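You operate a simulated robot arm through the tools that you are given. There is no shell and no other tool. Be economical: measure what you need, move in short steps, check, and stop when the job is done.

The job below is to be done with a simulated robot arm. You get a single attempt, and the scene is never put back.

JOB
Clamp the stud plate and tighten its nut to the torque it shows.
Fine: use the driver with that figure till it clicks, stand it back, then free the plate into the green tray. Set down upright: stud plate.

It is judged by the outcome, as a careful person would: the job done as asked, and still so three seconds after it is handed in. It fails if anything else is knocked over, pushed out of place, dropped, spilled or broken.

ROBOT AND FRAMES
A 7-joint arm with a two-finger parallel gripper, fixed in place. Base frame: the origin is at the foot of the arm, x ahead of it, y to its left, z up. Lengths are in mm, angles in degrees, forces in N, time in s.
With the tool pointing down near the work surface it reaches from about 100 to 400 mm from the base axis. Its first joint turns from -66.0 to 66.0 degrees. Payload 2.5 kg.
The TCP is the grasp point between the finger pads, 23 mm short of the fingertips. In the tool frame z runs along the fingers and y along their closing line. Largest opening 94 mm; finger width 38, thickness 10; the body of the gripper, 54 by 96 mm, starts 39 mm behind the TCP.
Orientation is that of the tool frame in the base frame, as a unit quaternion [w, x, y, z]. With the fingers straight down and closing along the base's y, the tool's x points along the base's -x, its y along +y and its z along -z.

CONTROLS
- The arm moves only by the tool nudge_tool. Its argument "deltas" is a list that holds one entry, the list of rows, each a list of 7 numbers: the shift along the base's x, y, z in mm, then the turn, a rotation vector about the base's x, y, z in degrees, then the gripper command, from -1 (fully open) to 1 (shut), values between in proportion. In form: [[[tx, ty, tz, ax, ay, az, gripper], ...]]. A call has 1 to 20 rows; each row is the pose to reach, as a shift and turn from the pose commanded when the call began. A row lasts 0.2 s, in which the tool goes at most 50 mm and 8.6 degrees; a call with a longer step from one row to the next is refused whole, and so is a gripper value outside its range. A pose out of reach is approached as far as the arm can. The call stops where the force on the tool passes 40 N (or 10 N more than at its start, if that is more) or the arm is blocked; 0.2 s more then pass. The fingers move at their own pace (about 108 mm/s each) and stop on an object; they squeeze with about 25 N. The grip force told is the motor's: it shows also when the fingers shut on nothing. Time passes only in rows, and 0.2 s behind the last, so rows that repeat a pose let the fingers close. It gives the time, the measured TCP pose, the force on the tool (base axes), the opening and the grip force at its end, in the units of the frame above (readings bear some noise), with the torque about the TCP (base axes, N m) and any sound that the robot's microphone picked up.
- Cameras (640 x 400 px; columns grow to the right, rows downward): "scene" is fixed at [99.6, -400, 543.5]; the picture's right is [0.93, -0.37, 0.00], its down [-0.22, -0.54, -0.81] and it looks along [0.30, 0.76, -0.58] (base axes); focal length 317 px, centre (320, 200). "wrist" rides on the gripper at [86, 16, -75] in the tool frame; the picture's right is [-0.18, 0.98, 0.00], its down [-0.58, -0.11, -0.81] and it looks along [-0.79, -0.15, 0.59] (tool axes); focal length 243 px, centre (320, 200). There is no depth. A picture from a camera that has moved, and an enlarged one, comes with that camera's place and axes in the base frame and with its lens.
- camera(camera): a new picture of that camera. The clock stands still meanwhile.
- zoom(camera, box): a new picture of the part [left, top, right, bottom] of that camera's present view, enlarged. The clock stands still meanwhile.
- sign_off(): hands the job in; it is judged then, once.

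Go step by step. Nothing tells you positions but the pictures and the camera data: compare them with the known pose of the tool, close in by small moves and look again before you grip or let go. The budget is 120 turns and 64 pictures, counting those below and the enlarged ones. Unless the task says otherwise, let go and move clear before handing in, and close with one line.

The tools are called after "Emit:" as name(argument=value, ...) on one line, values as JSON. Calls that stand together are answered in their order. nudge_tool: Moves the arm, as the interface text tells. Its arguments: {"type":"object","properties":{"deltas":{"type":"array","items":{"type":"array","items":{"type":"array","items":{"type":"number"}}}}},"required":["deltas"]} The other tools are called the same way: camera (camera) takes a picture; zoom (camera, box) takes an enlarged picture of a part of a camera's view; sign_off () hands the job in.

At the start:

```text
clock: 0.0
ee_pos: [423.1, -68.8, 351.3]
tcp_rot: [0.001, 0.001, 1.0, 0.0]
ft_force: [-0.5, 0.1, -0.1]
wrist_torque: [0.02, 0.0, -0.03]
finger_gap: 94.0
grip_force: 0.0
```

scene: 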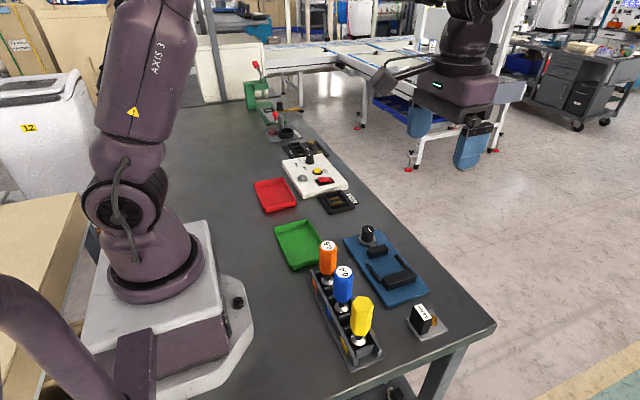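
wrist: 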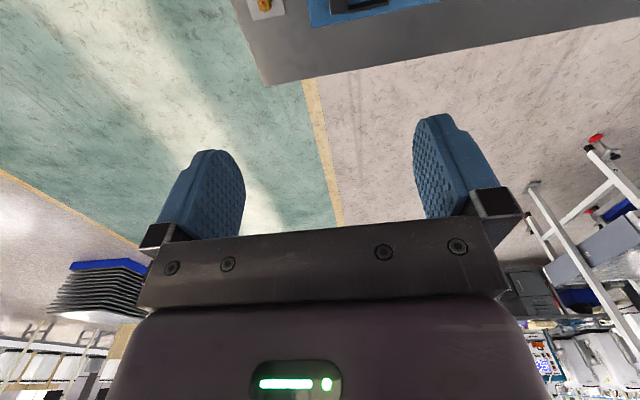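

I see a table with trays, a rack with three drivers, a blue fixture and a small stud plate with a label. I'll look closer at each.

Emit:
zoom(camera="scene", box=[300, 220, 460, 370])

Emit:
zoom(camera="scene", box=[390, 290, 460, 345])

Emit:
zoom(camera="scene", box=[230, 60, 370, 220])

```text
2.67 times, centred on (380, 295) of scene
camera zoom: at [99.6, -400.0, 543.5], right [0.93, -0.37, 0.0], down [-0.22, -0.54, -0.81], along [0.3, 0.76, -0.58], focal length 846 px, centre (160, -53)
```

zoom: 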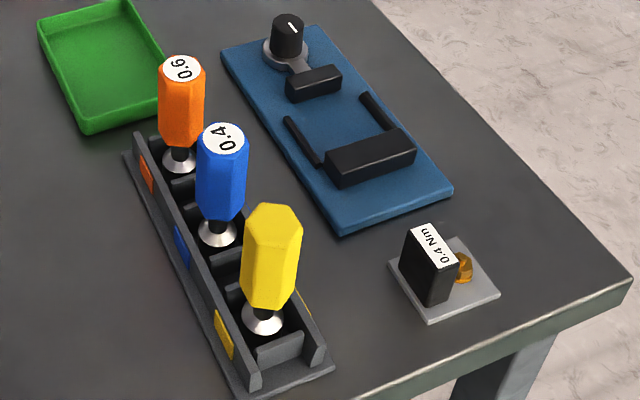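

```text
7.27 times, centred on (425, 318) of scene
camera zoom: at [99.6, -400.0, 543.5], right [0.93, -0.37, 0.0], down [-0.22, -0.54, -0.81], along [0.3, 0.76, -0.58], focal length 2306 px, centre (-444, -654)
```

zoom: 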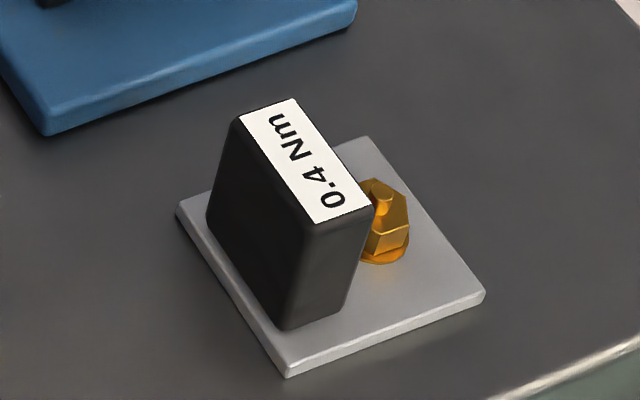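

```text
2.50 times, centred on (300, 140) of scene
camera zoom: at [99.6, -400.0, 543.5], right [0.93, -0.37, 0.0], down [-0.22, -0.54, -0.81], along [0.3, 0.76, -0.58], focal length 793 px, centre (370, 350)
```

zoom: 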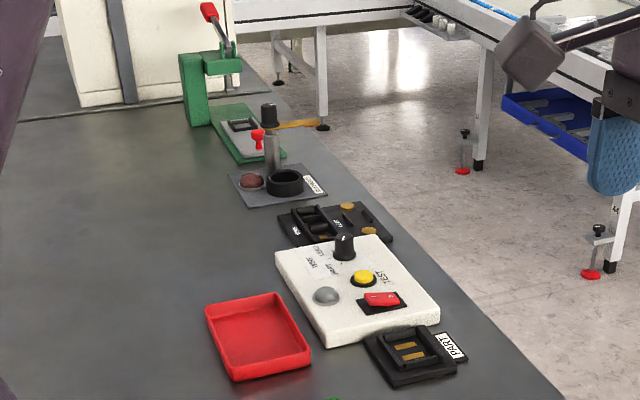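

The label on the plate reads 0.4 Nm, and the blue driver is marked 0.4. The table is at z≈0, and I estimate the plate at about (415,-147) and the fixture channel at about (417,-6). Next I'll pull back and tilt for a wrist look.

Emit:
nudge_tool(deltas=[[[-35, 0, 0, 0, 8, 0, -1], [-70, 0, 0, 0, 16, 0, -1], [-105, 0, 0, 0, 24, 0, -1], [-140, 0, 0, 0, 30, 0, -1], [-140, 0, 0, 0, 30, 0, -1]]])

Emit:
camera(camera="wrist")

```text
clock: 1.2
ee_pos: [283.2, -69.4, 350.2]
tcp_rot: [-0.26, 0.0, 0.966, 0.0]
ft_force: [-0.5, -0.9, -0.1]
wrist_torque: [0.0, -0.03, 0.03]
finger_gap: 94.2
grip_force: 0.1
```

```text
58 pictures are left
camera wrist: at [245.0, -51.7, 458.3], right [0.16, 0.98, -0.09], down [0.91, -0.11, 0.41], along [0.39, -0.15, -0.91], focal length 243 px, centre (320, 200)
```

wrist: 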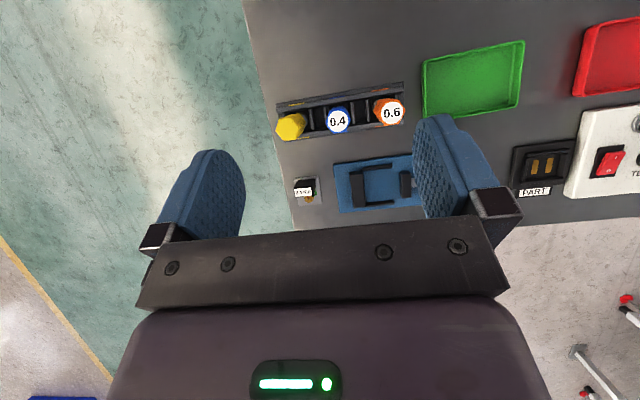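

From the wrist I can see the rack, plate and fixture. I'll enlarge the working area.

Emit:
zoom(camera="wrist", box=[260, 70, 440, 220])

```text
2.67 times, centred on (350, 145) of wrist
camera zoom: at [245.0, -51.7, 458.3], right [0.16, 0.98, -0.09], down [0.91, -0.11, 0.41], along [0.39, -0.15, -0.91], focal length 647 px, centre (240, 347)
```

zoom: 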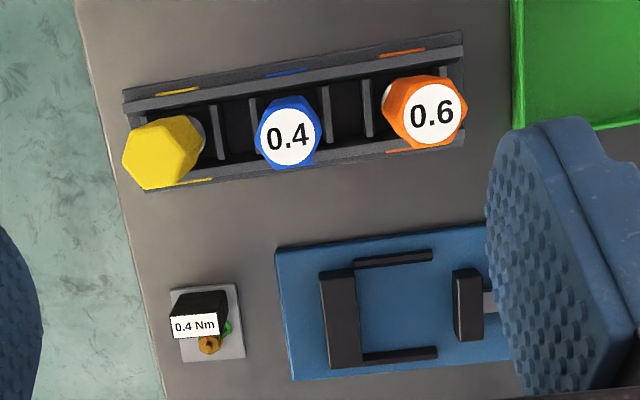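

There is a green thing near the nut, and the knob is hidden. I'll move lower and over to see the fixture and its knob, then the plate.

Emit:
nudge_tool(deltas=[[[10, 30, -40, 0, 0, 0, -1], [20, 60, -80, 0, 0, 0, -1], [30, 80, -110, 0, 0, 0, -1], [30, 80, -110, 0, 0, 0, -1]]])

Emit:
zoom(camera="wrist", box=[180, 50, 460, 230])

```text
refused: row 1 steps farther than a row can; nothing moved
```

```text
2.22 times, centred on (320, 140) of wrist
camera zoom: at [245.0, -51.7, 458.3], right [0.16, 0.98, -0.09], down [0.91, -0.11, 0.41], along [0.39, -0.15, -0.91], focal length 539 px, centre (320, 333)
```

zoom: 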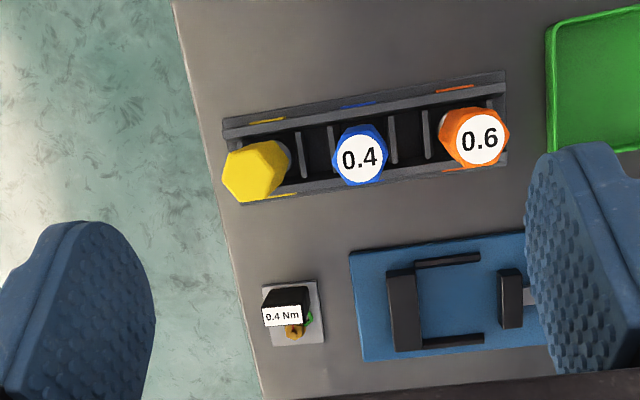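

The step was too long and was refused, so I'll repeat it in smaller steps.

Emit:
nudge_tool(deltas=[[[7, 23, -30, 0, 0, 0, -1], [15, 46, -60, 0, 0, 0, -1], [22, 65, -90, 0, 0, 0, -1], [30, 80, -120, 0, 0, 0, -1], [30, 80, -120, 0, 0, 0, -1]]])

Emit:
zoom(camera="wrist", box=[180, 50, 460, 230])

```text
clock: 2.4
ee_pos: [313.2, 12.1, 229.6]
tcp_rot: [-0.259, 0.0, 0.966, -0.001]
ft_force: [-0.3, -0.1, 0.7]
wrist_torque: [-0.01, 0.03, -0.06]
finger_gap: 94.0
grip_force: 0.1
```

```text
2.22 times, centred on (320, 140) of wrist
camera zoom: at [274.4, 28.4, 338.0], right [0.16, 0.98, -0.09], down [0.91, -0.11, 0.41], along [0.39, -0.15, -0.91], focal length 539 px, centre (320, 333)
```

zoom: 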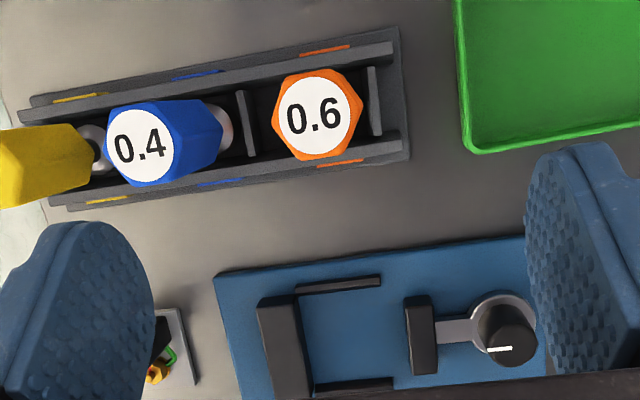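

The fixture has rails at x≈387 and 449, a fixed block at y≈-36, a jaw at y≈30 and a knob at about (418,91). Driver tops are near z≈120. Next I'll look at the plate.

Emit:
nudge_tool(deltas=[[[0, -40, 10, 0, 0, 0, -1], [0, -80, 10, 0, 0, 0, -1], [0, -120, 10, 0, 0, 0, -1], [0, -145, 0, 0, 0, 0, -1], [0, -145, 0, 0, 0, 0, -1]]])

Emit:
zoom(camera="wrist", box=[200, 50, 440, 230])

```text
clock: 3.6
ee_pos: [312.8, -134.1, 231.6]
tcp_rot: [-0.258, 0.0, 0.966, 0.0]
ft_force: [-0.8, 0.4, -0.3]
wrist_torque: [-0.01, -0.01, -0.02]
finger_gap: 94.1
grip_force: 0.1
```

```text
2.22 times, centred on (320, 140) of wrist
camera zoom: at [274.8, -117.4, 338.9], right [0.16, 0.98, -0.09], down [0.91, -0.11, 0.41], along [0.39, -0.15, -0.91], focal length 539 px, centre (320, 333)
```

zoom: 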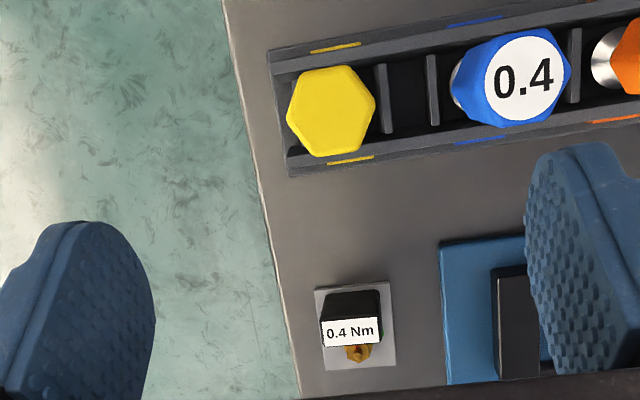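

The handle block centre is at about (400,-147) with its top near z≈48, and its long side runs along y. I'll straighten the tool and move above it.

Emit:
nudge_tool(deltas=[[[22, -3, -10, 0, -8, 0, -1], [44, -6, -35, 0, -16, 0, -1], [66, -10, -60, 0, -24, 0, -1], [87, -13, -85, 0, -30, 0, -1], [87, -13, -115, 0, -30, 0, -1], [87, -13, -130, 0, -30, 0, -1], [87, -13, -130, 0, -30, 0, -1]]])

Emit:
zoom(camera="scene", box=[350, 230, 490, 350])

Emit:
camera(camera="wrist")

```text
clock: 5.2
ee_pos: [400.8, -145.5, 100.3]
tcp_rot: [0.002, 0.0, 1.0, 0.0]
ft_force: [-0.3, 0.6, -0.1]
wrist_torque: [0.02, 0.03, -0.01]
finger_gap: 94.0
grip_force: 0.0
```

```text
3.33 times, centred on (420, 290) of scene
camera zoom: at [99.6, -400.0, 543.5], right [0.93, -0.37, 0.0], down [-0.22, -0.54, -0.81], along [0.3, 0.76, -0.58], focal length 1057 px, centre (-13, -100)
```

zoom: 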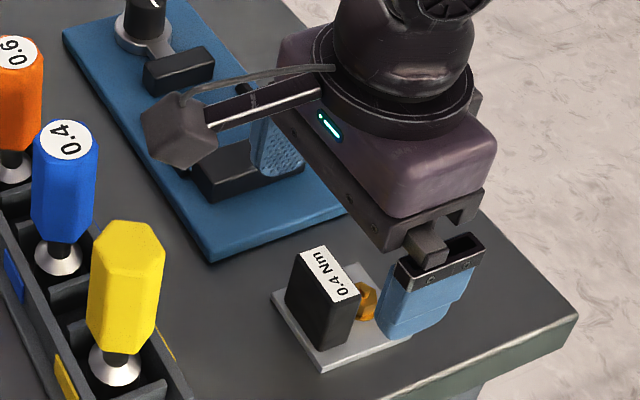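

```text
52 pictures are left
camera wrist: at [313.4, -129.4, 174.9], right [0.18, 0.98, 0.0], down [0.58, -0.11, 0.81], along [0.79, -0.15, -0.59], focal length 243 px, centre (320, 200)
```

wrist: 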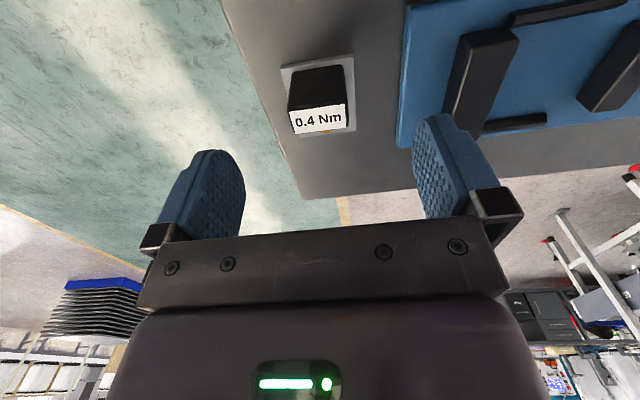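

The reach is fine. The wrist camera housing could come near the yellow driver when low, so I'll tilt 12° about the closing axis to lift it, then descend and close gently.

Emit:
nudge_tool(deltas=[[[-1, -1, 0, 0, 6, 0, -1], [-1, -1, 0, 0, 12, 0, -1], [-1, -1, -20, 0, 12, 0, -1], [-1, -1, -40, 0, 12, 0, -1], [-1, -1, -53, 0, 12, 0, -1], [-1, -1, -53, 0, 12, 0, -1]]])

Emit:
zoom(camera="scene", box=[330, 230, 470, 350])

Emit:
zoom(camera="wrist", box=[200, 0, 460, 200])

```text
clock: 6.6
ee_pos: [400.1, -146.8, 46.9]
tcp_rot: [-0.104, 0.0, 0.995, 0.0]
ft_force: [-0.4, -0.7, 0.2]
wrist_torque: [0.0, -0.02, 0.02]
finger_gap: 94.0
grip_force: 0.1
```

```text
3.33 times, centred on (400, 290) of scene
camera zoom: at [99.6, -400.0, 543.5], right [0.93, -0.37, 0.0], down [-0.22, -0.54, -0.81], along [0.3, 0.76, -0.58], focal length 1057 px, centre (53, -100)
```

zoom: 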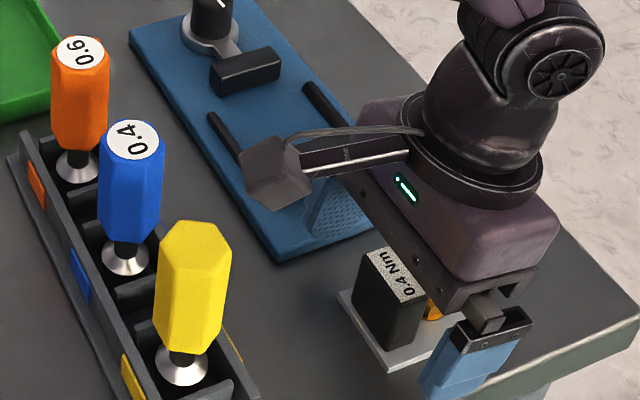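

```text
2.00 times, centred on (330, 100) of wrist
camera zoom: at [330.1, -131.4, 138.1], right [0.18, 0.98, -0.04], down [0.74, -0.11, 0.67], along [0.65, -0.15, -0.74], focal length 485 px, centre (300, 400)
```

zoom: 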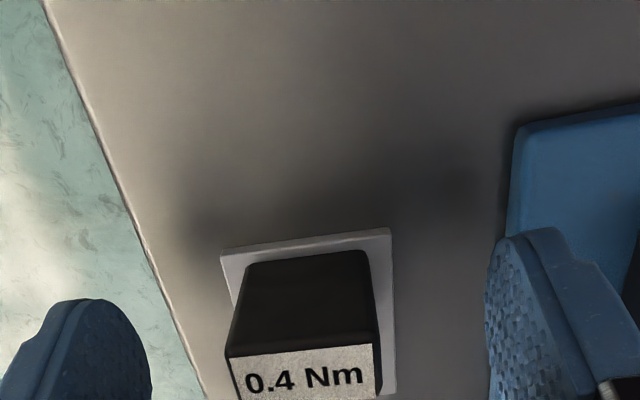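

The fingers straddle the block and everything is clear. I'll shift 2 mm and close.

Emit:
nudge_tool(deltas=[[[0, -2, 0, 0, 0, 0, -0.4], [0, -2, 0, 0, 0, 0, 0], [0, -2, 0, 0, 0, 0, 0.4], [0, -2, 0, 0, 0, 0, 1], [0, -2, 0, 0, 0, 0, 1]]])

Emit:
zoom(camera="wrist", box=[200, 0, 460, 200])

Emit:
zoom(camera="scene", box=[380, 270, 470, 350])

```text
clock: 7.8
ee_pos: [400.0, -149.5, 48.4]
tcp_rot: [-0.105, 0.0, 0.994, 0.0]
ft_force: [-0.1, 0.4, 1.0]
wrist_torque: [0.05, 0.06, -0.03]
finger_gap: 35.6
grip_force: 24.9
```

```text
2.00 times, centred on (330, 100) of wrist
camera zoom: at [330.0, -133.3, 138.6], right [0.18, 0.98, -0.04], down [0.74, -0.11, 0.67], along [0.65, -0.15, -0.74], focal length 485 px, centre (300, 400)
```

zoom: 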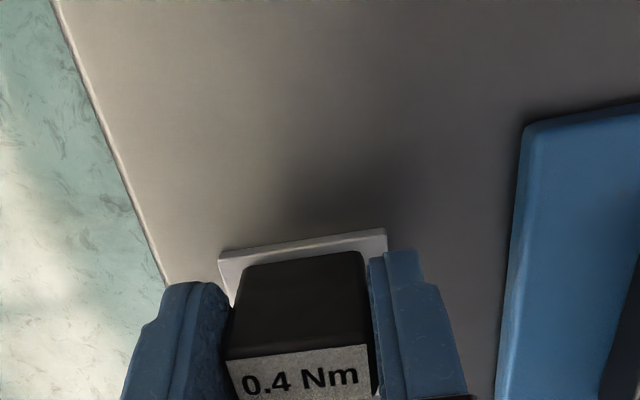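

```text
5.00 times, centred on (425, 310) of scene
camera zoom: at [99.6, -400.0, 543.5], right [0.93, -0.37, 0.0], down [-0.22, -0.54, -0.81], along [0.3, 0.76, -0.58], focal length 1585 px, centre (-205, -350)
```

zoom: 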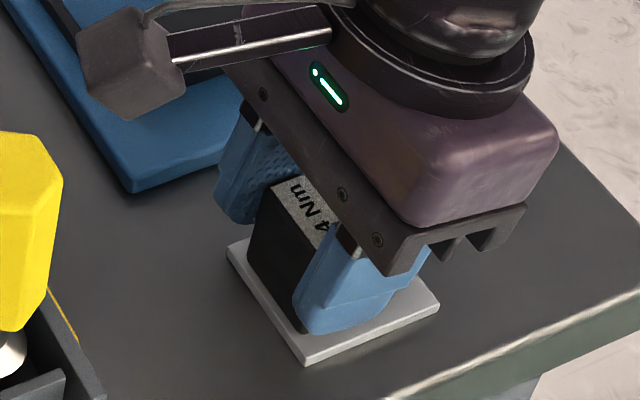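

The block is gripped at 35.6 mm. I'll lift it and carry it over the fixture channel.

Emit:
nudge_tool(deltas=[[[0, -2, 15, 0, 0, 0, 1], [0, -2, 35, 0, 0, 0, 1], [0, -2, 60, 0, 0, 0, 1], [1, 33, 60, 0, 0, 0, 1], [2, 68, 60, 0, 0, 0, 1], [3, 103, 60, 0, 0, 0, 1], [3, 133, 60, 0, 0, 0, 1], [3, 143, 60, 0, 0, 0, 1], [3, 143, 60, 0, 0, 0, 1]]])

Emit:
zoom(camera="wrist", box=[200, 0, 460, 200])

Emit:
zoom(camera="scene", box=[320, 200, 460, 320])

```text
clock: 9.8
ee_pos: [402.1, -6.7, 106.6]
tcp_rot: [-0.105, 0.0, 0.995, 0.0]
ft_force: [0.2, -0.8, -0.6]
wrist_torque: [0.01, -0.03, 0.0]
finger_gap: 0.0
grip_force: 25.2
```

```text
2.00 times, centred on (330, 100) of wrist
camera zoom: at [332.3, 9.8, 198.7], right [0.18, 0.98, -0.04], down [0.74, -0.11, 0.67], along [0.65, -0.15, -0.74], focal length 485 px, centre (300, 400)
```

zoom: 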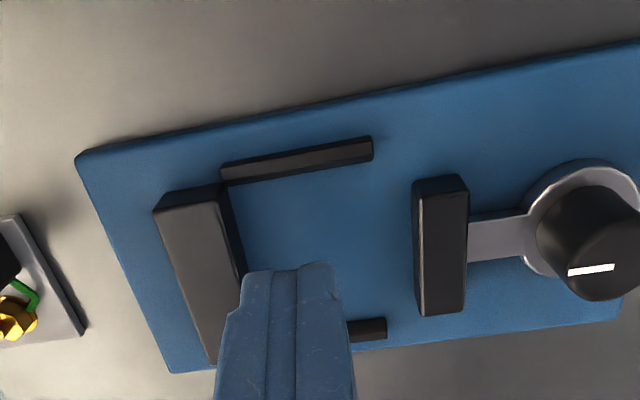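

```text
3.33 times, centred on (390, 260) of scene
camera zoom: at [99.6, -400.0, 543.5], right [0.93, -0.37, 0.0], down [-0.22, -0.54, -0.81], along [0.3, 0.76, -0.58], focal length 1057 px, centre (87, 0)
```

zoom: 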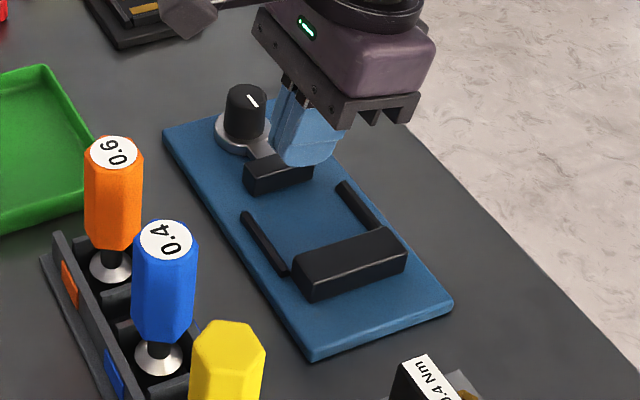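

The block slipped out and the plate stayed behind. I'll check how it stands and what shape the handle is.

Emit:
zoom(camera="scene", box=[390, 290, 460, 345])

Emit:
zoom(camera="wrist", box=[130, 60, 270, 180])

```text
7.27 times, centred on (425, 318) of scene
camera zoom: at [99.6, -400.0, 543.5], right [0.93, -0.37, 0.0], down [-0.22, -0.54, -0.81], along [0.3, 0.76, -0.58], focal length 2306 px, centre (-444, -654)
```

zoom: 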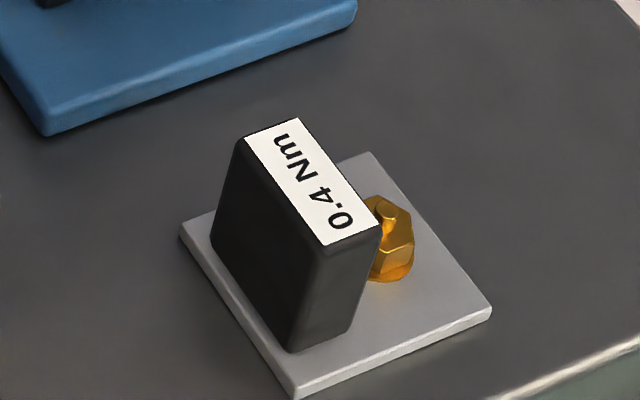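

```text
3.33 times, centred on (200, 120) of wrist
camera zoom: at [332.3, 9.8, 198.7], right [0.18, 0.98, -0.04], down [0.74, -0.11, 0.67], along [0.65, -0.15, -0.74], focal length 809 px, centre (720, 467)
```

zoom: 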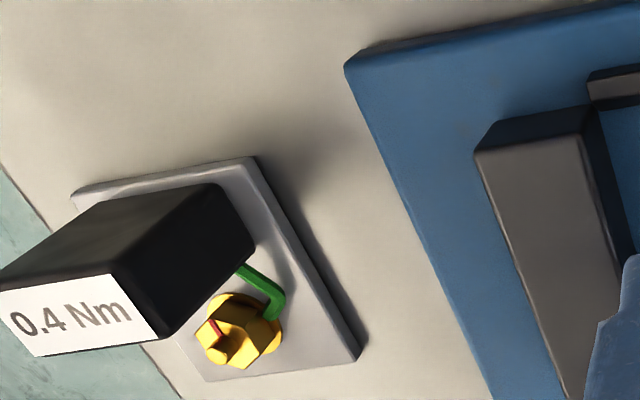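

The plate still stands and has moved only a few mm, to a block centre of about (398.5,-151.5). My grip was too near the block's top edge, so I'll go back, grip about 10 mm deeper and lift slowly.

Emit:
nudge_tool(deltas=[[[-1, -40, 0, 0, 0, 0, -0.5], [-2, -80, 0, 0, 0, 0, -0.5], [-3, -120, 0, 0, 0, 0, -0.5], [-3.5, -145, 0, 0, 0, 0, -0.5], [-3.5, -145, -20, 0, 0, 0, -0.5], [-3.5, -145, -40, 0, 0, 0, -0.5], [-3.5, -145, -60, 0, 0, 0, -0.5], [-3.5, -145, -70, 0, 0, 0, -0.5], [-3.5, -145, -70, 0, 0, 0, -0.5]]])

Emit:
zoom(camera="wrist", box=[200, 0, 460, 200])

Emit:
zoom(camera="scene", box=[330, 230, 470, 350])

```text
clock: 11.8
ee_pos: [399.3, -150.8, 38.3]
tcp_rot: [-0.105, -0.001, 0.994, 0.0]
ft_force: [-1.0, -1.1, -0.5]
wrist_torque: [-0.05, -0.02, -0.01]
finger_gap: 70.9
grip_force: 0.0
```

```text
2.00 times, centred on (330, 100) of wrist
camera zoom: at [329.4, -134.8, 128.7], right [0.18, 0.98, -0.04], down [0.74, -0.11, 0.67], along [0.65, -0.15, -0.74], focal length 485 px, centre (300, 400)
```

zoom: 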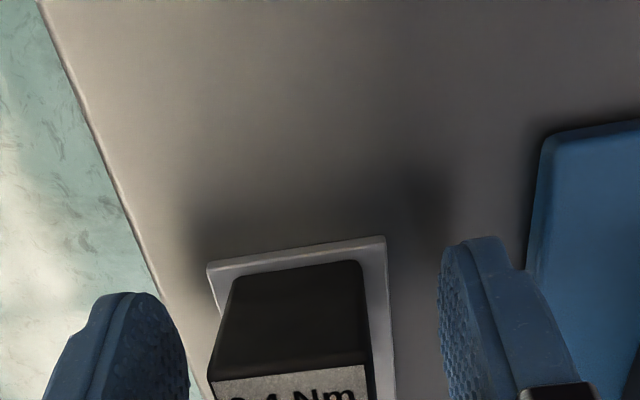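

```text
3.33 times, centred on (400, 290) of scene
camera zoom: at [99.6, -400.0, 543.5], right [0.93, -0.37, 0.0], down [-0.22, -0.54, -0.81], along [0.3, 0.76, -0.58], focal length 1057 px, centre (53, -100)
```

zoom: 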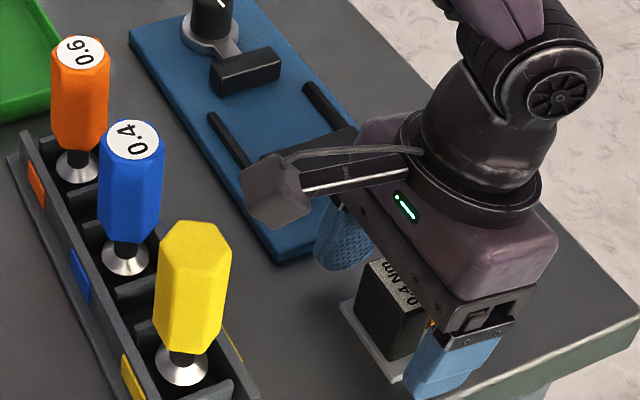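

The fingers are deeper now. The block sits about 3 mm toward -y, so I'll centre on it and close, then lift only a little to check.

Emit:
nudge_tool(deltas=[[[0, -3, -1, 0, 0, 0, -0.2], [0, -3, -1, 0, 0, 0, 0.1], [0, -3, -1, 0, 0, 0, 0.5], [0, -3, -1, 0, 0, 0, 1], [0, -3, -1, 0, 0, 0, 1], [0, -3, -1, 0, 0, 0, 1]]])

Emit:
nudge_tool(deltas=[[[0, 0, 1, 0, 0, 0, 1], [0, 0, 3, 0, 0, 0, 1], [0, 0, 5, 0, 0, 0, 1], [0, 0, 8, 0, 0, 0, 1], [0, 0, 10, 0, 0, 0, 1], [0, 0, 10, 0, 0, 0, 1]]])

Emit:
zoom(camera="scene", box=[380, 270, 470, 350])

```text
clock: 13.2
ee_pos: [398.3, -154.0, 37.4]
tcp_rot: [-0.105, 0.0, 0.995, 0.0]
ft_force: [1.3, -0.8, 0.0]
wrist_torque: [0.07, -0.03, -0.06]
finger_gap: 36.1
grip_force: 24.8
```

```text
clock: 14.6
ee_pos: [399.8, -153.9, 46.4]
tcp_rot: [-0.105, 0.0, 0.994, 0.0]
ft_force: [0.1, 0.2, -1.0]
wrist_torque: [0.01, -0.01, 0.03]
finger_gap: 35.8
grip_force: 24.8
```

```text
5.00 times, centred on (425, 310) of scene
camera zoom: at [99.6, -400.0, 543.5], right [0.93, -0.37, 0.0], down [-0.22, -0.54, -0.81], along [0.3, 0.76, -0.58], focal length 1585 px, centre (-205, -350)
```

zoom: 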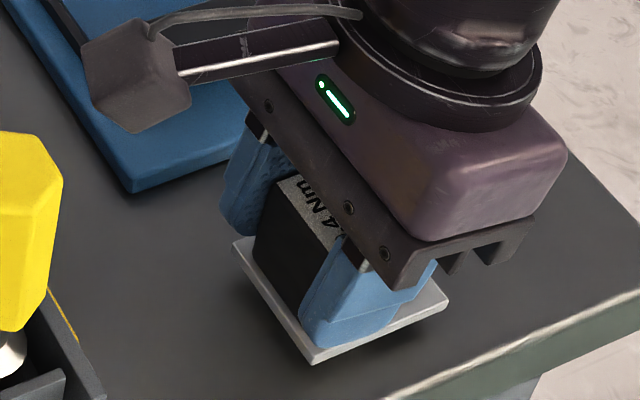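

The plate is off the table, with a shadow under it, and it is held. I'll lift further and look.

Emit:
nudge_tool(deltas=[[[0, 0, 6, 0, 0, 0, 1], [0, 0, 12, 0, 0, 0, 1], [0, 0, 20, 0, 0, 0, 1], [0, 0, 28, 0, 0, 0, 1], [0, 0, 36, 0, 0, 0, 1], [0, 0, 44, 0, 0, 0, 1], [0, 0, 50, 0, 0, 0, 1], [0, 0, 50, 0, 0, 0, 1]]])

```text
clock: 16.4
ee_pos: [399.1, -155.1, 98.0]
tcp_rot: [-0.104, 0.001, 0.995, 0.0]
ft_force: [0.3, -0.8, -1.4]
wrist_torque: [0.0, 0.02, 0.01]
finger_gap: 35.8
grip_force: 25.3
```

It is held. I'll carry it to above the channel in gentle steps.

Emit:
nudge_tool(deltas=[[[0, 8, 0, 0, 0, 0, 1], [0, 22, 0, 0, 0, 0, 1], [1, 40, 0, 0, 0, 0, 1], [1, 60, 0, 0, 0, 0, 1], [2, 80, 0, 0, 0, 0, 1], [2, 100, 0, 0, 0, 0, 1], [3, 120, 0, 0, 0, 0, 1], [3, 136, 0, 0, 0, 0, 1], [3, 146, 0, 0, 0, 0, 1], [3, 150, 0, 0, 0, 0, 1], [3, 150, 0, 0, 0, 0, 1]]])

Emit:
zoom(camera="wrist", box=[200, 0, 460, 200])

Emit:
zoom(camera="scene", box=[320, 200, 440, 310])

```text
clock: 18.8
ee_pos: [401.4, -4.1, 97.2]
tcp_rot: [-0.104, 0.0, 0.995, 0.0]
ft_force: [-0.3, -0.5, -2.1]
wrist_torque: [0.01, 0.04, -0.01]
finger_gap: 35.6
grip_force: 25.1
```

```text
2.00 times, centred on (330, 100) of wrist
camera zoom: at [332.3, 12.1, 188.4], right [0.18, 0.98, -0.04], down [0.74, -0.11, 0.67], along [0.65, -0.15, -0.74], focal length 485 px, centre (300, 400)
```

zoom: 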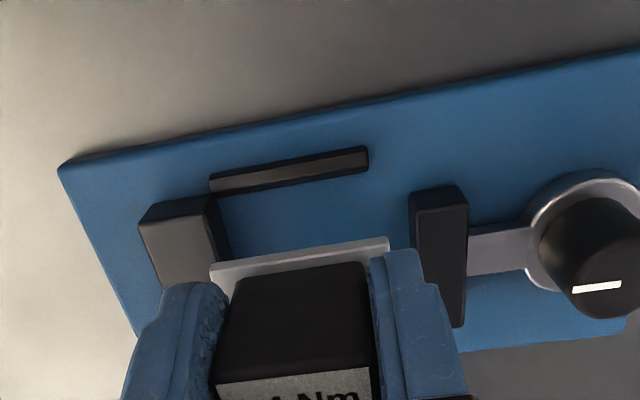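

```text
3.64 times, centred on (380, 255) of scene
camera zoom: at [99.6, -400.0, 543.5], right [0.93, -0.37, 0.0], down [-0.22, -0.54, -0.81], along [0.3, 0.76, -0.58], focal length 1153 px, centre (102, 0)
```

zoom: 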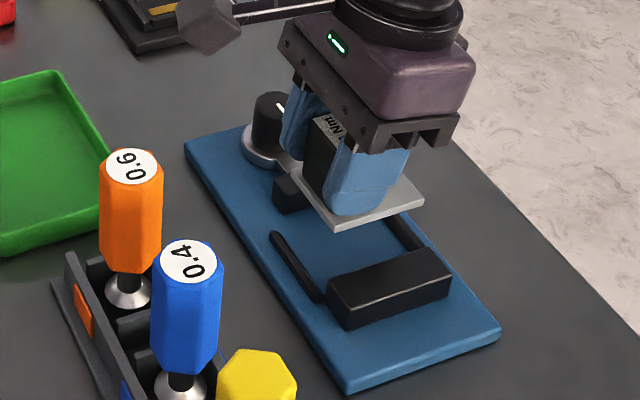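

The plate is square to the channel. By my measure it spans x 390–450 and y -30 to 20.5, and the channel is x 383–452 and y -35 to 30. I'll shift x by -2.5 and lower it.

Emit:
nudge_tool(deltas=[[[-2.5, 0, -5, 0, 0, 0, 1], [-2.5, 0, -12, 0, 0, 0, 1], [-2.5, 0, -19, 0, 0, 0, 1], [-2.5, 0, -26, 0, 0, 0, 1], [-2.5, 0, -31, 0, 0, 0, 1], [-2.5, 0, -31, 0, 0, 0, 1]]])

Emit:
zoom(camera="wrist", box=[200, 0, 460, 200])

Emit:
zoom(camera="scene", box=[330, 210, 430, 300])

```text
clock: 20.2
ee_pos: [399.3, -4.7, 66.0]
tcp_rot: [-0.104, 0.001, 0.995, 0.0]
ft_force: [0.9, -0.1, -1.6]
wrist_torque: [-0.04, -0.01, 0.01]
finger_gap: 35.9
grip_force: 25.7
```

```text
2.00 times, centred on (330, 100) of wrist
camera zoom: at [330.2, 12.3, 157.5], right [0.18, 0.98, -0.04], down [0.74, -0.11, 0.67], along [0.65, -0.15, -0.74], focal length 485 px, centre (300, 400)
```

zoom: 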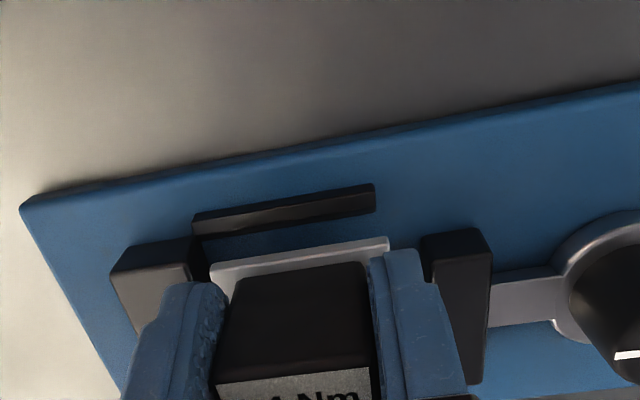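

```text
4.44 times, centred on (380, 255) of scene
camera zoom: at [99.6, -400.0, 543.5], right [0.93, -0.37, 0.0], down [-0.22, -0.54, -0.81], along [0.3, 0.76, -0.58], focal length 1409 px, centre (53, -44)
```

zoom: 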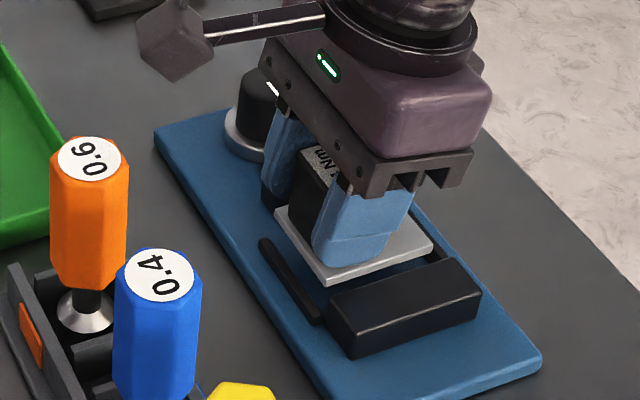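

It is lined up with the rails. I'll continue lowering.

Emit:
nudge_tool(deltas=[[[0, 0, -5, 0, 0, 0, 1], [0, 0, -10, 0, 0, 0, 1], [0, 0, -14, 0, 0, 0, 1], [0, 0, -16, 0, 0, 0, 1], [0, 0, -17, 0, 0, 0, 1]]])

Emit:
zoom(camera="wrist", box=[200, 0, 460, 200])

```text
clock: 21.4
ee_pos: [398.5, -5.3, 48.8]
tcp_rot: [-0.105, 0.0, 0.994, 0.0]
ft_force: [0.3, 0.7, -1.4]
wrist_torque: [0.01, -0.02, -0.03]
finger_gap: 35.6
grip_force: 25.1
```

```text
2.00 times, centred on (330, 100) of wrist
camera zoom: at [329.7, 12.2, 140.2], right [0.18, 0.98, -0.04], down [0.74, -0.11, 0.67], along [0.65, -0.15, -0.74], focal length 485 px, centre (300, 400)
```

zoom: 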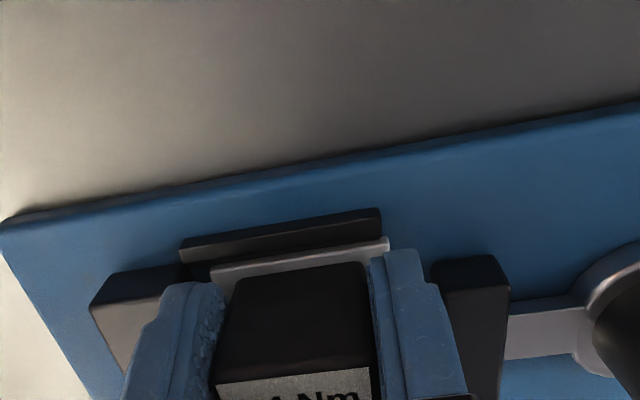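

There is about 3 mm of clearance to the rail. I'll lower the last millimetres while watching the force.

Emit:
nudge_tool(deltas=[[[0, 0, -1, 0, 0, 0, 1], [0, 0, -2, 0, 0, 0, 1], [0, 0, -2, 0, 0, 0, 1]]])

```text
clock: 22.2
ee_pos: [400.9, -4.3, 47.8]
tcp_rot: [-0.104, -0.001, 0.995, 0.0]
ft_force: [-3.7, 0.6, 23.1]
wrist_torque: [0.01, 0.08, 0.01]
finger_gap: 35.8
grip_force: 25.2
```

The plate is seated at 23 N. I'll ease up a bit and open the fingers slightly.

Emit:
nudge_tool(deltas=[[[0, 0, 1.3, 0, 0, 0, 1], [0, 0, 1.5, 0, 0, 0, 0.14], [0, 0, 1.5, 0, 0, 0, 0.14], [0, 0, 1.5, 0, 0, 0, 0.14]]])

Emit:
zoom(camera="wrist", box=[200, 0, 460, 200])

Emit:
zoom(camera="scene", box=[330, 210, 430, 300])

```text
clock: 23.2
ee_pos: [399.6, -4.0, 48.2]
tcp_rot: [-0.105, 0.0, 0.995, 0.0]
ft_force: [-0.9, 0.2, 0.2]
wrist_torque: [-0.01, -0.01, -0.01]
finger_gap: 40.4
grip_force: 0.0
```

```text
2.00 times, centred on (330, 100) of wrist
camera zoom: at [329.6, 12.3, 139.4], right [0.18, 0.98, -0.04], down [0.74, -0.11, 0.67], along [0.65, -0.15, -0.74], focal length 485 px, centre (300, 400)
```

zoom: 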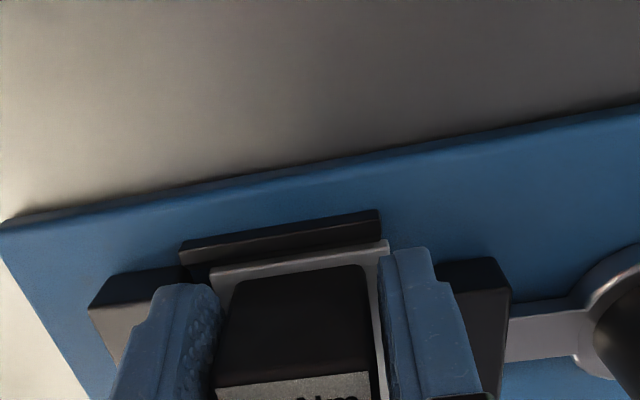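

```text
4.44 times, centred on (380, 255) of scene
camera zoom: at [99.6, -400.0, 543.5], right [0.93, -0.37, 0.0], down [-0.22, -0.54, -0.81], along [0.3, 0.76, -0.58], focal length 1409 px, centre (53, -44)
```

zoom: 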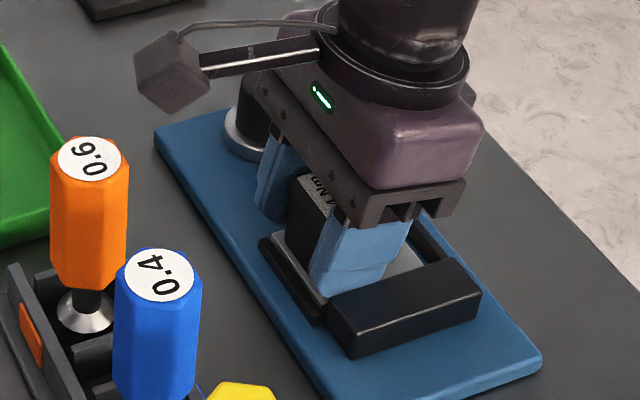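

The plate is seated in the channel. I'll lift straight up, straighten the tool and go over the knob at about (418,91).

Emit:
nudge_tool(deltas=[[[0, 0, 15, 0, 0, 0, 0.14], [0, 0, 40, 0, 0, 0, 0.14], [0, 0, 75, 0, 0, 0, 0.14], [0, 25, 90, 0, 0, 0, -0.2], [0, 55, 90, 0, 0, 0, -0.2], [0, 55, 90, 0, 0, 0, -0.2]]])

Emit:
camera(camera="wrist")

Emit:
zoom(camera="scene", box=[320, 200, 440, 310])

```text
clock: 24.6
ee_pos: [398.8, 51.2, 139.0]
tcp_rot: [-0.105, 0.0, 0.995, 0.0]
ft_force: [0.2, -0.4, 1.3]
wrist_torque: [0.02, -0.02, 0.02]
finger_gap: 56.3
grip_force: 0.1
```

```text
33 pictures are left
camera wrist: at [329.6, 67.3, 229.6], right [0.18, 0.98, -0.04], down [0.74, -0.11, 0.67], along [0.65, -0.15, -0.74], focal length 243 px, centre (320, 200)
```

wrist: 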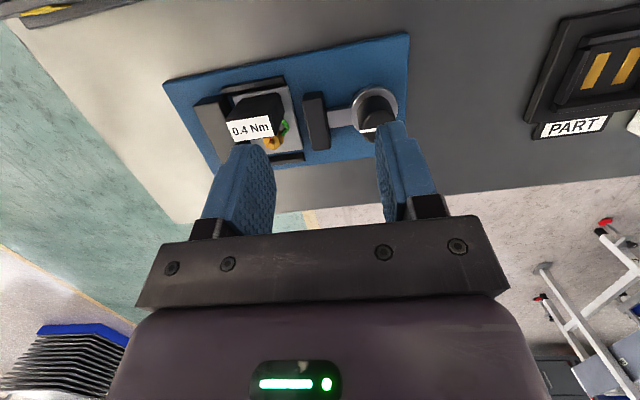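

```text
3.64 times, centred on (380, 255) of scene
camera zoom: at [99.6, -400.0, 543.5], right [0.93, -0.37, 0.0], down [-0.22, -0.54, -0.81], along [0.3, 0.76, -0.58], focal length 1153 px, centre (102, 0)
```

zoom: 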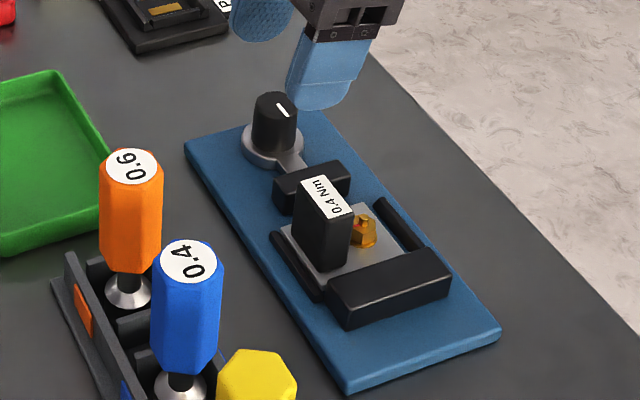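

The pointer on the knob faces the jaw (-y), and the knob is at about (418,93) with its top near z≈47. I'll straighten up and move above it.

Emit:
nudge_tool(deltas=[[[8, 20, 0, 0, -6, 0, -0.2], [19, 42, 0, 0, -12, 0, -0.2], [19, 42, -30, 0, -12, 0, -0.2], [19, 42, -45, 0, -12, 0, -0.2], [19, 42, -45, 0, -12, 0, -0.2]]])

Emit:
zoom(camera="wrist", box=[200, 20, 460, 220])

Emit:
zoom(camera="scene", box=[320, 180, 420, 270])

```text
clock: 25.8
ee_pos: [418.4, 93.3, 94.0]
tcp_rot: [0.0, 0.0, 1.0, 0.0]
ft_force: [0.5, -0.7, 0.3]
wrist_torque: [0.02, -0.04, -0.01]
finger_gap: 56.7
grip_force: 0.1
```

```text
2.00 times, centred on (330, 120) of wrist
camera zoom: at [331.3, 109.0, 168.2], right [0.18, 0.98, 0.0], down [0.58, -0.11, 0.81], along [0.79, -0.15, -0.59], focal length 485 px, centre (300, 360)
```

zoom: 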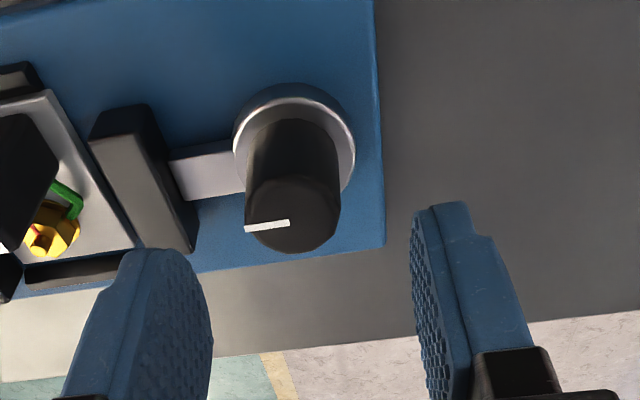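

```text
4.44 times, centred on (370, 225) of scene
camera zoom: at [99.6, -400.0, 543.5], right [0.93, -0.37, 0.0], down [-0.22, -0.54, -0.81], along [0.3, 0.76, -0.58], focal length 1409 px, centre (98, 89)
```

zoom: 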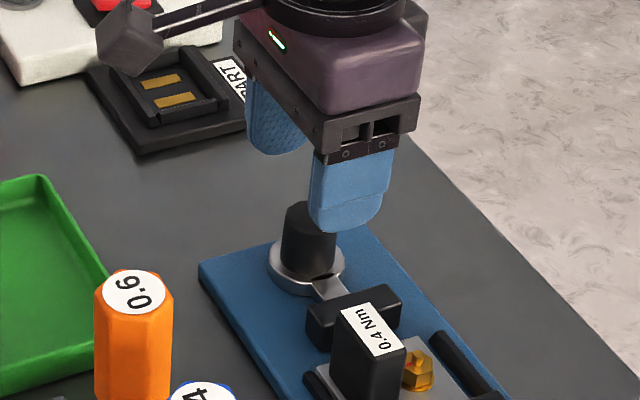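

The knob is at about (418.5,91), 28 mm across. I'll descend around it and close.

Emit:
nudge_tool(deltas=[[[0, -2.5, -15, 0, 0, 0, -0.2], [0, -2.5, -30, 0, 0, 0, -0.2], [0, -2.5, -42, 0, 0, 0, -0.2], [0, -2.5, -49, 0, 0, 0, -0.2], [0, -2.5, -49, 0, 0, 0, 0.1], [0, -2.5, -49, 0, 0, 0, 0.4], [0, -2.5, -49, 0, 0, 0, 1], [0, -2.5, -49, 0, 0, 0, 1]]])

```text
clock: 27.6
ee_pos: [416.7, 89.0, 44.5]
tcp_rot: [0.0, 0.0, 1.0, -0.001]
ft_force: [2.0, -0.8, -2.5]
wrist_torque: [0.41, -0.25, 0.07]
finger_gap: 29.9
grip_force: 44.6
```

The knob is gripped at 29.9 mm. I'll try 30° clockwise (from above) and look at the jaw.

Emit:
nudge_tool(deltas=[[[0, -1, 0, 0, 0, -6, 1], [0, -1, 0, 0, 0, -12, 1], [0, -1, 0, 0, 0, -18, 1], [0, -1, 0, 0, 0, -24, 1], [0, -1, 0, 0, 0, -30, 1], [0, -1, 0, 0, 0, -30, 1]]])

Emit:
zoom(camera="scene", box=[340, 210, 420, 280])

```text
clock: 29.0
ee_pos: [418.1, 91.3, 45.0]
tcp_rot: [-0.001, 0.259, 0.966, 0.001]
ft_force: [7.3, 20.2, -15.4]
wrist_torque: [-0.88, -0.13, 0.01]
finger_gap: 29.8
grip_force: 45.4
```

```text
5.71 times, centred on (380, 245) of scene
camera zoom: at [99.7, -400.0, 543.5], right [0.93, -0.37, 0.0], down [-0.22, -0.54, -0.81], along [0.3, 0.76, -0.58], focal length 1812 px, centre (-23, -57)
```

zoom: 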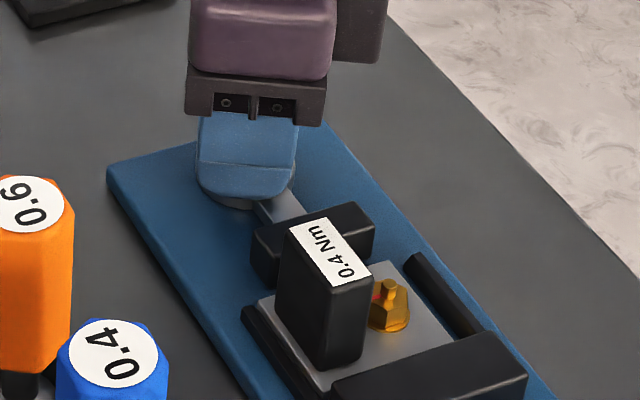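

The jaw seems to have moved toward the plate, but the 20 N sideways load says I'm slightly off centre. I'll correct y and keep turning clockwise.

Emit:
nudge_tool(deltas=[[[0, 2, 0, 0, 0, 0, 1], [0, 2, 0, 0, 0, -7, 1], [0, 2, 0, 0, 0, -14, 1], [0, 2, 0, 0, 0, -21, 1], [0, 2, 0, 0, 0, -28, 1], [0, 2, 0, 0, 0, -35, 1], [0, 2, 0, 0, 0, -35, 1]]])

Emit:
zoom(camera="scene", box=[340, 210, 420, 280])

```text
clock: 30.8
ee_pos: [419.0, 91.8, 44.1]
tcp_rot: [0.001, 0.539, 0.843, 0.002]
ft_force: [4.3, 1.4, -1.5]
wrist_torque: [-0.11, 0.81, 0.0]
finger_gap: 29.7
grip_force: 45.2
stopped in row 7: the force on the tool passed its limit at 40 N (the readings are from after the stop); the commanded pose is now the measured one
```

```text
5.71 times, centred on (380, 245) of scene
camera zoom: at [99.6, -400.0, 543.5], right [0.93, -0.37, 0.0], down [-0.22, -0.54, -0.81], along [0.3, 0.76, -0.58], focal length 1812 px, centre (-23, -57)
```

zoom: 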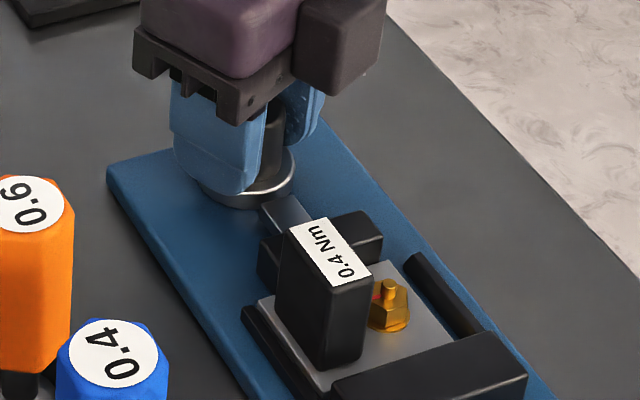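

It works: the jaw is advancing clockwise. The command is now reset to the actual pose, so I'll carry on slowly.

Emit:
nudge_tool(deltas=[[[0, 0, 0, 0, 0, -6, 1], [0, 0, 0, 0, 0, -12, 1], [0, 0, 0, 0, 0, -18, 1], [0, 0, 0, 0, 0, -24, 1], [0, 0, 0, 0, 0, -24, 1]]])

Emit:
zoom(camera="scene", box=[340, 210, 420, 280])

```text
clock: 31.9
ee_pos: [418.4, 91.1, 45.0]
tcp_rot: [0.003, 0.703, 0.712, 0.003]
ft_force: [21.3, 5.2, -19.7]
wrist_torque: [-0.4, 0.66, 0.04]
finger_gap: 29.7
grip_force: 44.6
```

```text
5.71 times, centred on (380, 245) of scene
camera zoom: at [99.7, -400.0, 543.5], right [0.93, -0.37, 0.0], down [-0.22, -0.54, -0.81], along [0.3, 0.76, -0.58], focal length 1812 px, centre (-23, -57)
```

zoom: 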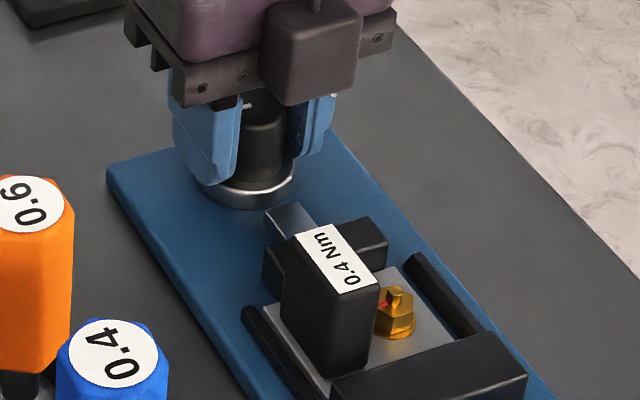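

The jaw has reached the plate and is pushing it toward the fixed block. I'll keep turning.

Emit:
nudge_tool(deltas=[[[0.5, 0, 0, 0, 0, -6, 1], [0.5, 0, 0, 0, 0, -12, 1], [0.5, 0, 0, 0, 0, -18, 1], [0.5, 0, 0, 0, 0, -24, 1], [0.5, 0, 0, 0, 0, -30, 1], [0.5, 0, 0, 0, 0, -30, 1]]])

Emit:
zoom(camera="scene", box=[340, 210, 420, 280])

```text
clock: 33.4
ee_pos: [419.7, 90.6, 45.1]
tcp_rot: [0.002, 0.863, 0.505, 0.0]
ft_force: [13.1, -4.1, 6.1]
wrist_torque: [-0.48, 1.0, 0.55]
finger_gap: 28.6
grip_force: 45.5
```

```text
5.71 times, centred on (380, 245) of scene
camera zoom: at [99.6, -400.0, 543.5], right [0.93, -0.37, 0.0], down [-0.22, -0.54, -0.81], along [0.3, 0.76, -0.58], focal length 1812 px, centre (-23, -57)
```

zoom: 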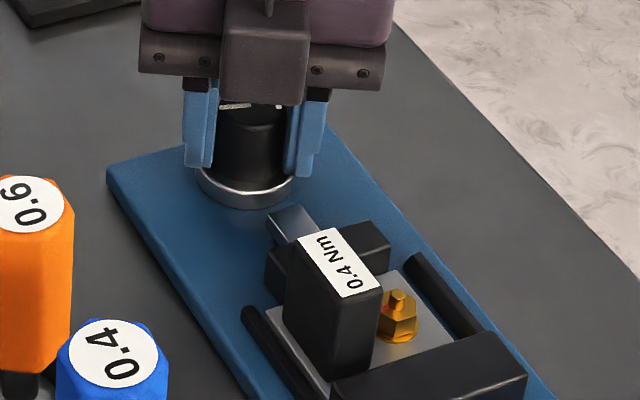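

The torque has risen to 0.55 N m, so the clamp is biting. I'll add a little more to confirm it is at the stop.

Emit:
nudge_tool(deltas=[[[0, 0, 0, 0, 0, -5, 1], [0, 0, 0, 0, 0, -10, 1], [0, 0, 0, 0, 0, -10, 1]]])

```text
clock: 34.1
ee_pos: [421.2, 90.5, 45.2]
tcp_rot: [0.003, 0.904, 0.429, 0.002]
ft_force: [22.8, -5.7, -0.2]
wrist_torque: [0.47, 0.63, 0.59]
finger_gap: 29.6
grip_force: 45.3
```

The torque has levelled at about 0.6 N m and the plate is clamped. I'll release the knob, rise and check the clamp while turning the wrist back.

Emit:
nudge_tool(deltas=[[[0, 0, 0, 0, 0, 0, 0.1], [0, 0, 0, 0, 0, 0, -0.1], [0, 0, 25, 0, 0, 0, -0.1], [0, 0, 60, 0, 0, 0, -0.1], [0, 0, 100, 0, 0, 0, -0.1], [-10, -5, 120, 0, 0, 8, -0.1], [-20, -10, 120, 0, 0, 16, -0.1], [-30, -15, 120, 0, 0, 24, -0.1], [-40, -20, 120, 0, 0, 32, -0.1], [-50, -25, 120, 0, 0, 40, -0.1], [-60, -30, 120, 0, 0, 48, -0.1], [-70, -35, 120, 0, 0, 56, -0.1], [-80, -40, 120, 0, 0, 64, -0.1], [-90, -45, 120, 0, 0, 72, -0.1], [-90, -50, 120, 0, 0, 80, -0.1], [-90, -50, 120, 0, 0, 88, -0.1], [-90, -50, 120, 0, 0, 96, -0.1], [-90, -50, 120, 0, 0, 104, -0.1], [-90, -50, 120, 0, 0, 112, -0.1], [-90, -50, 120, 0, 0, 120, -0.1]]])

Emit:
zoom(camera="scene", box=[320, 210, 440, 320])

```text
clock: 38.4
ee_pos: [329.3, 41.8, 163.9]
tcp_rot: [0.001, 0.078, 0.997, 0.002]
ft_force: [0.4, -0.2, 0.8]
wrist_torque: [0.02, 0.01, 0.01]
finger_gap: 51.5
grip_force: 0.1
```

```text
3.64 times, centred on (380, 265) of scene
camera zoom: at [99.6, -400.0, 543.5], right [0.93, -0.37, 0.0], down [-0.22, -0.54, -0.81], along [0.3, 0.76, -0.58], focal length 1153 px, centre (102, -36)
```

zoom: 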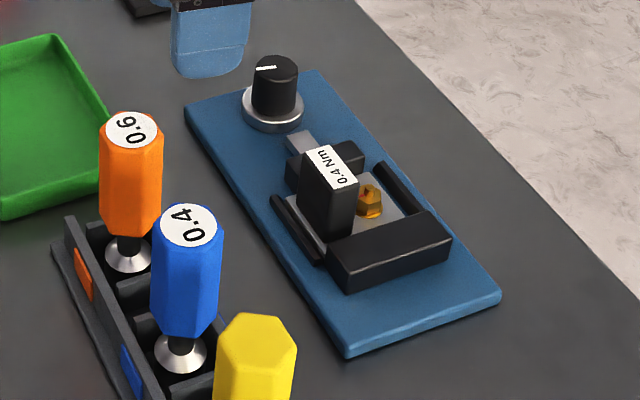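

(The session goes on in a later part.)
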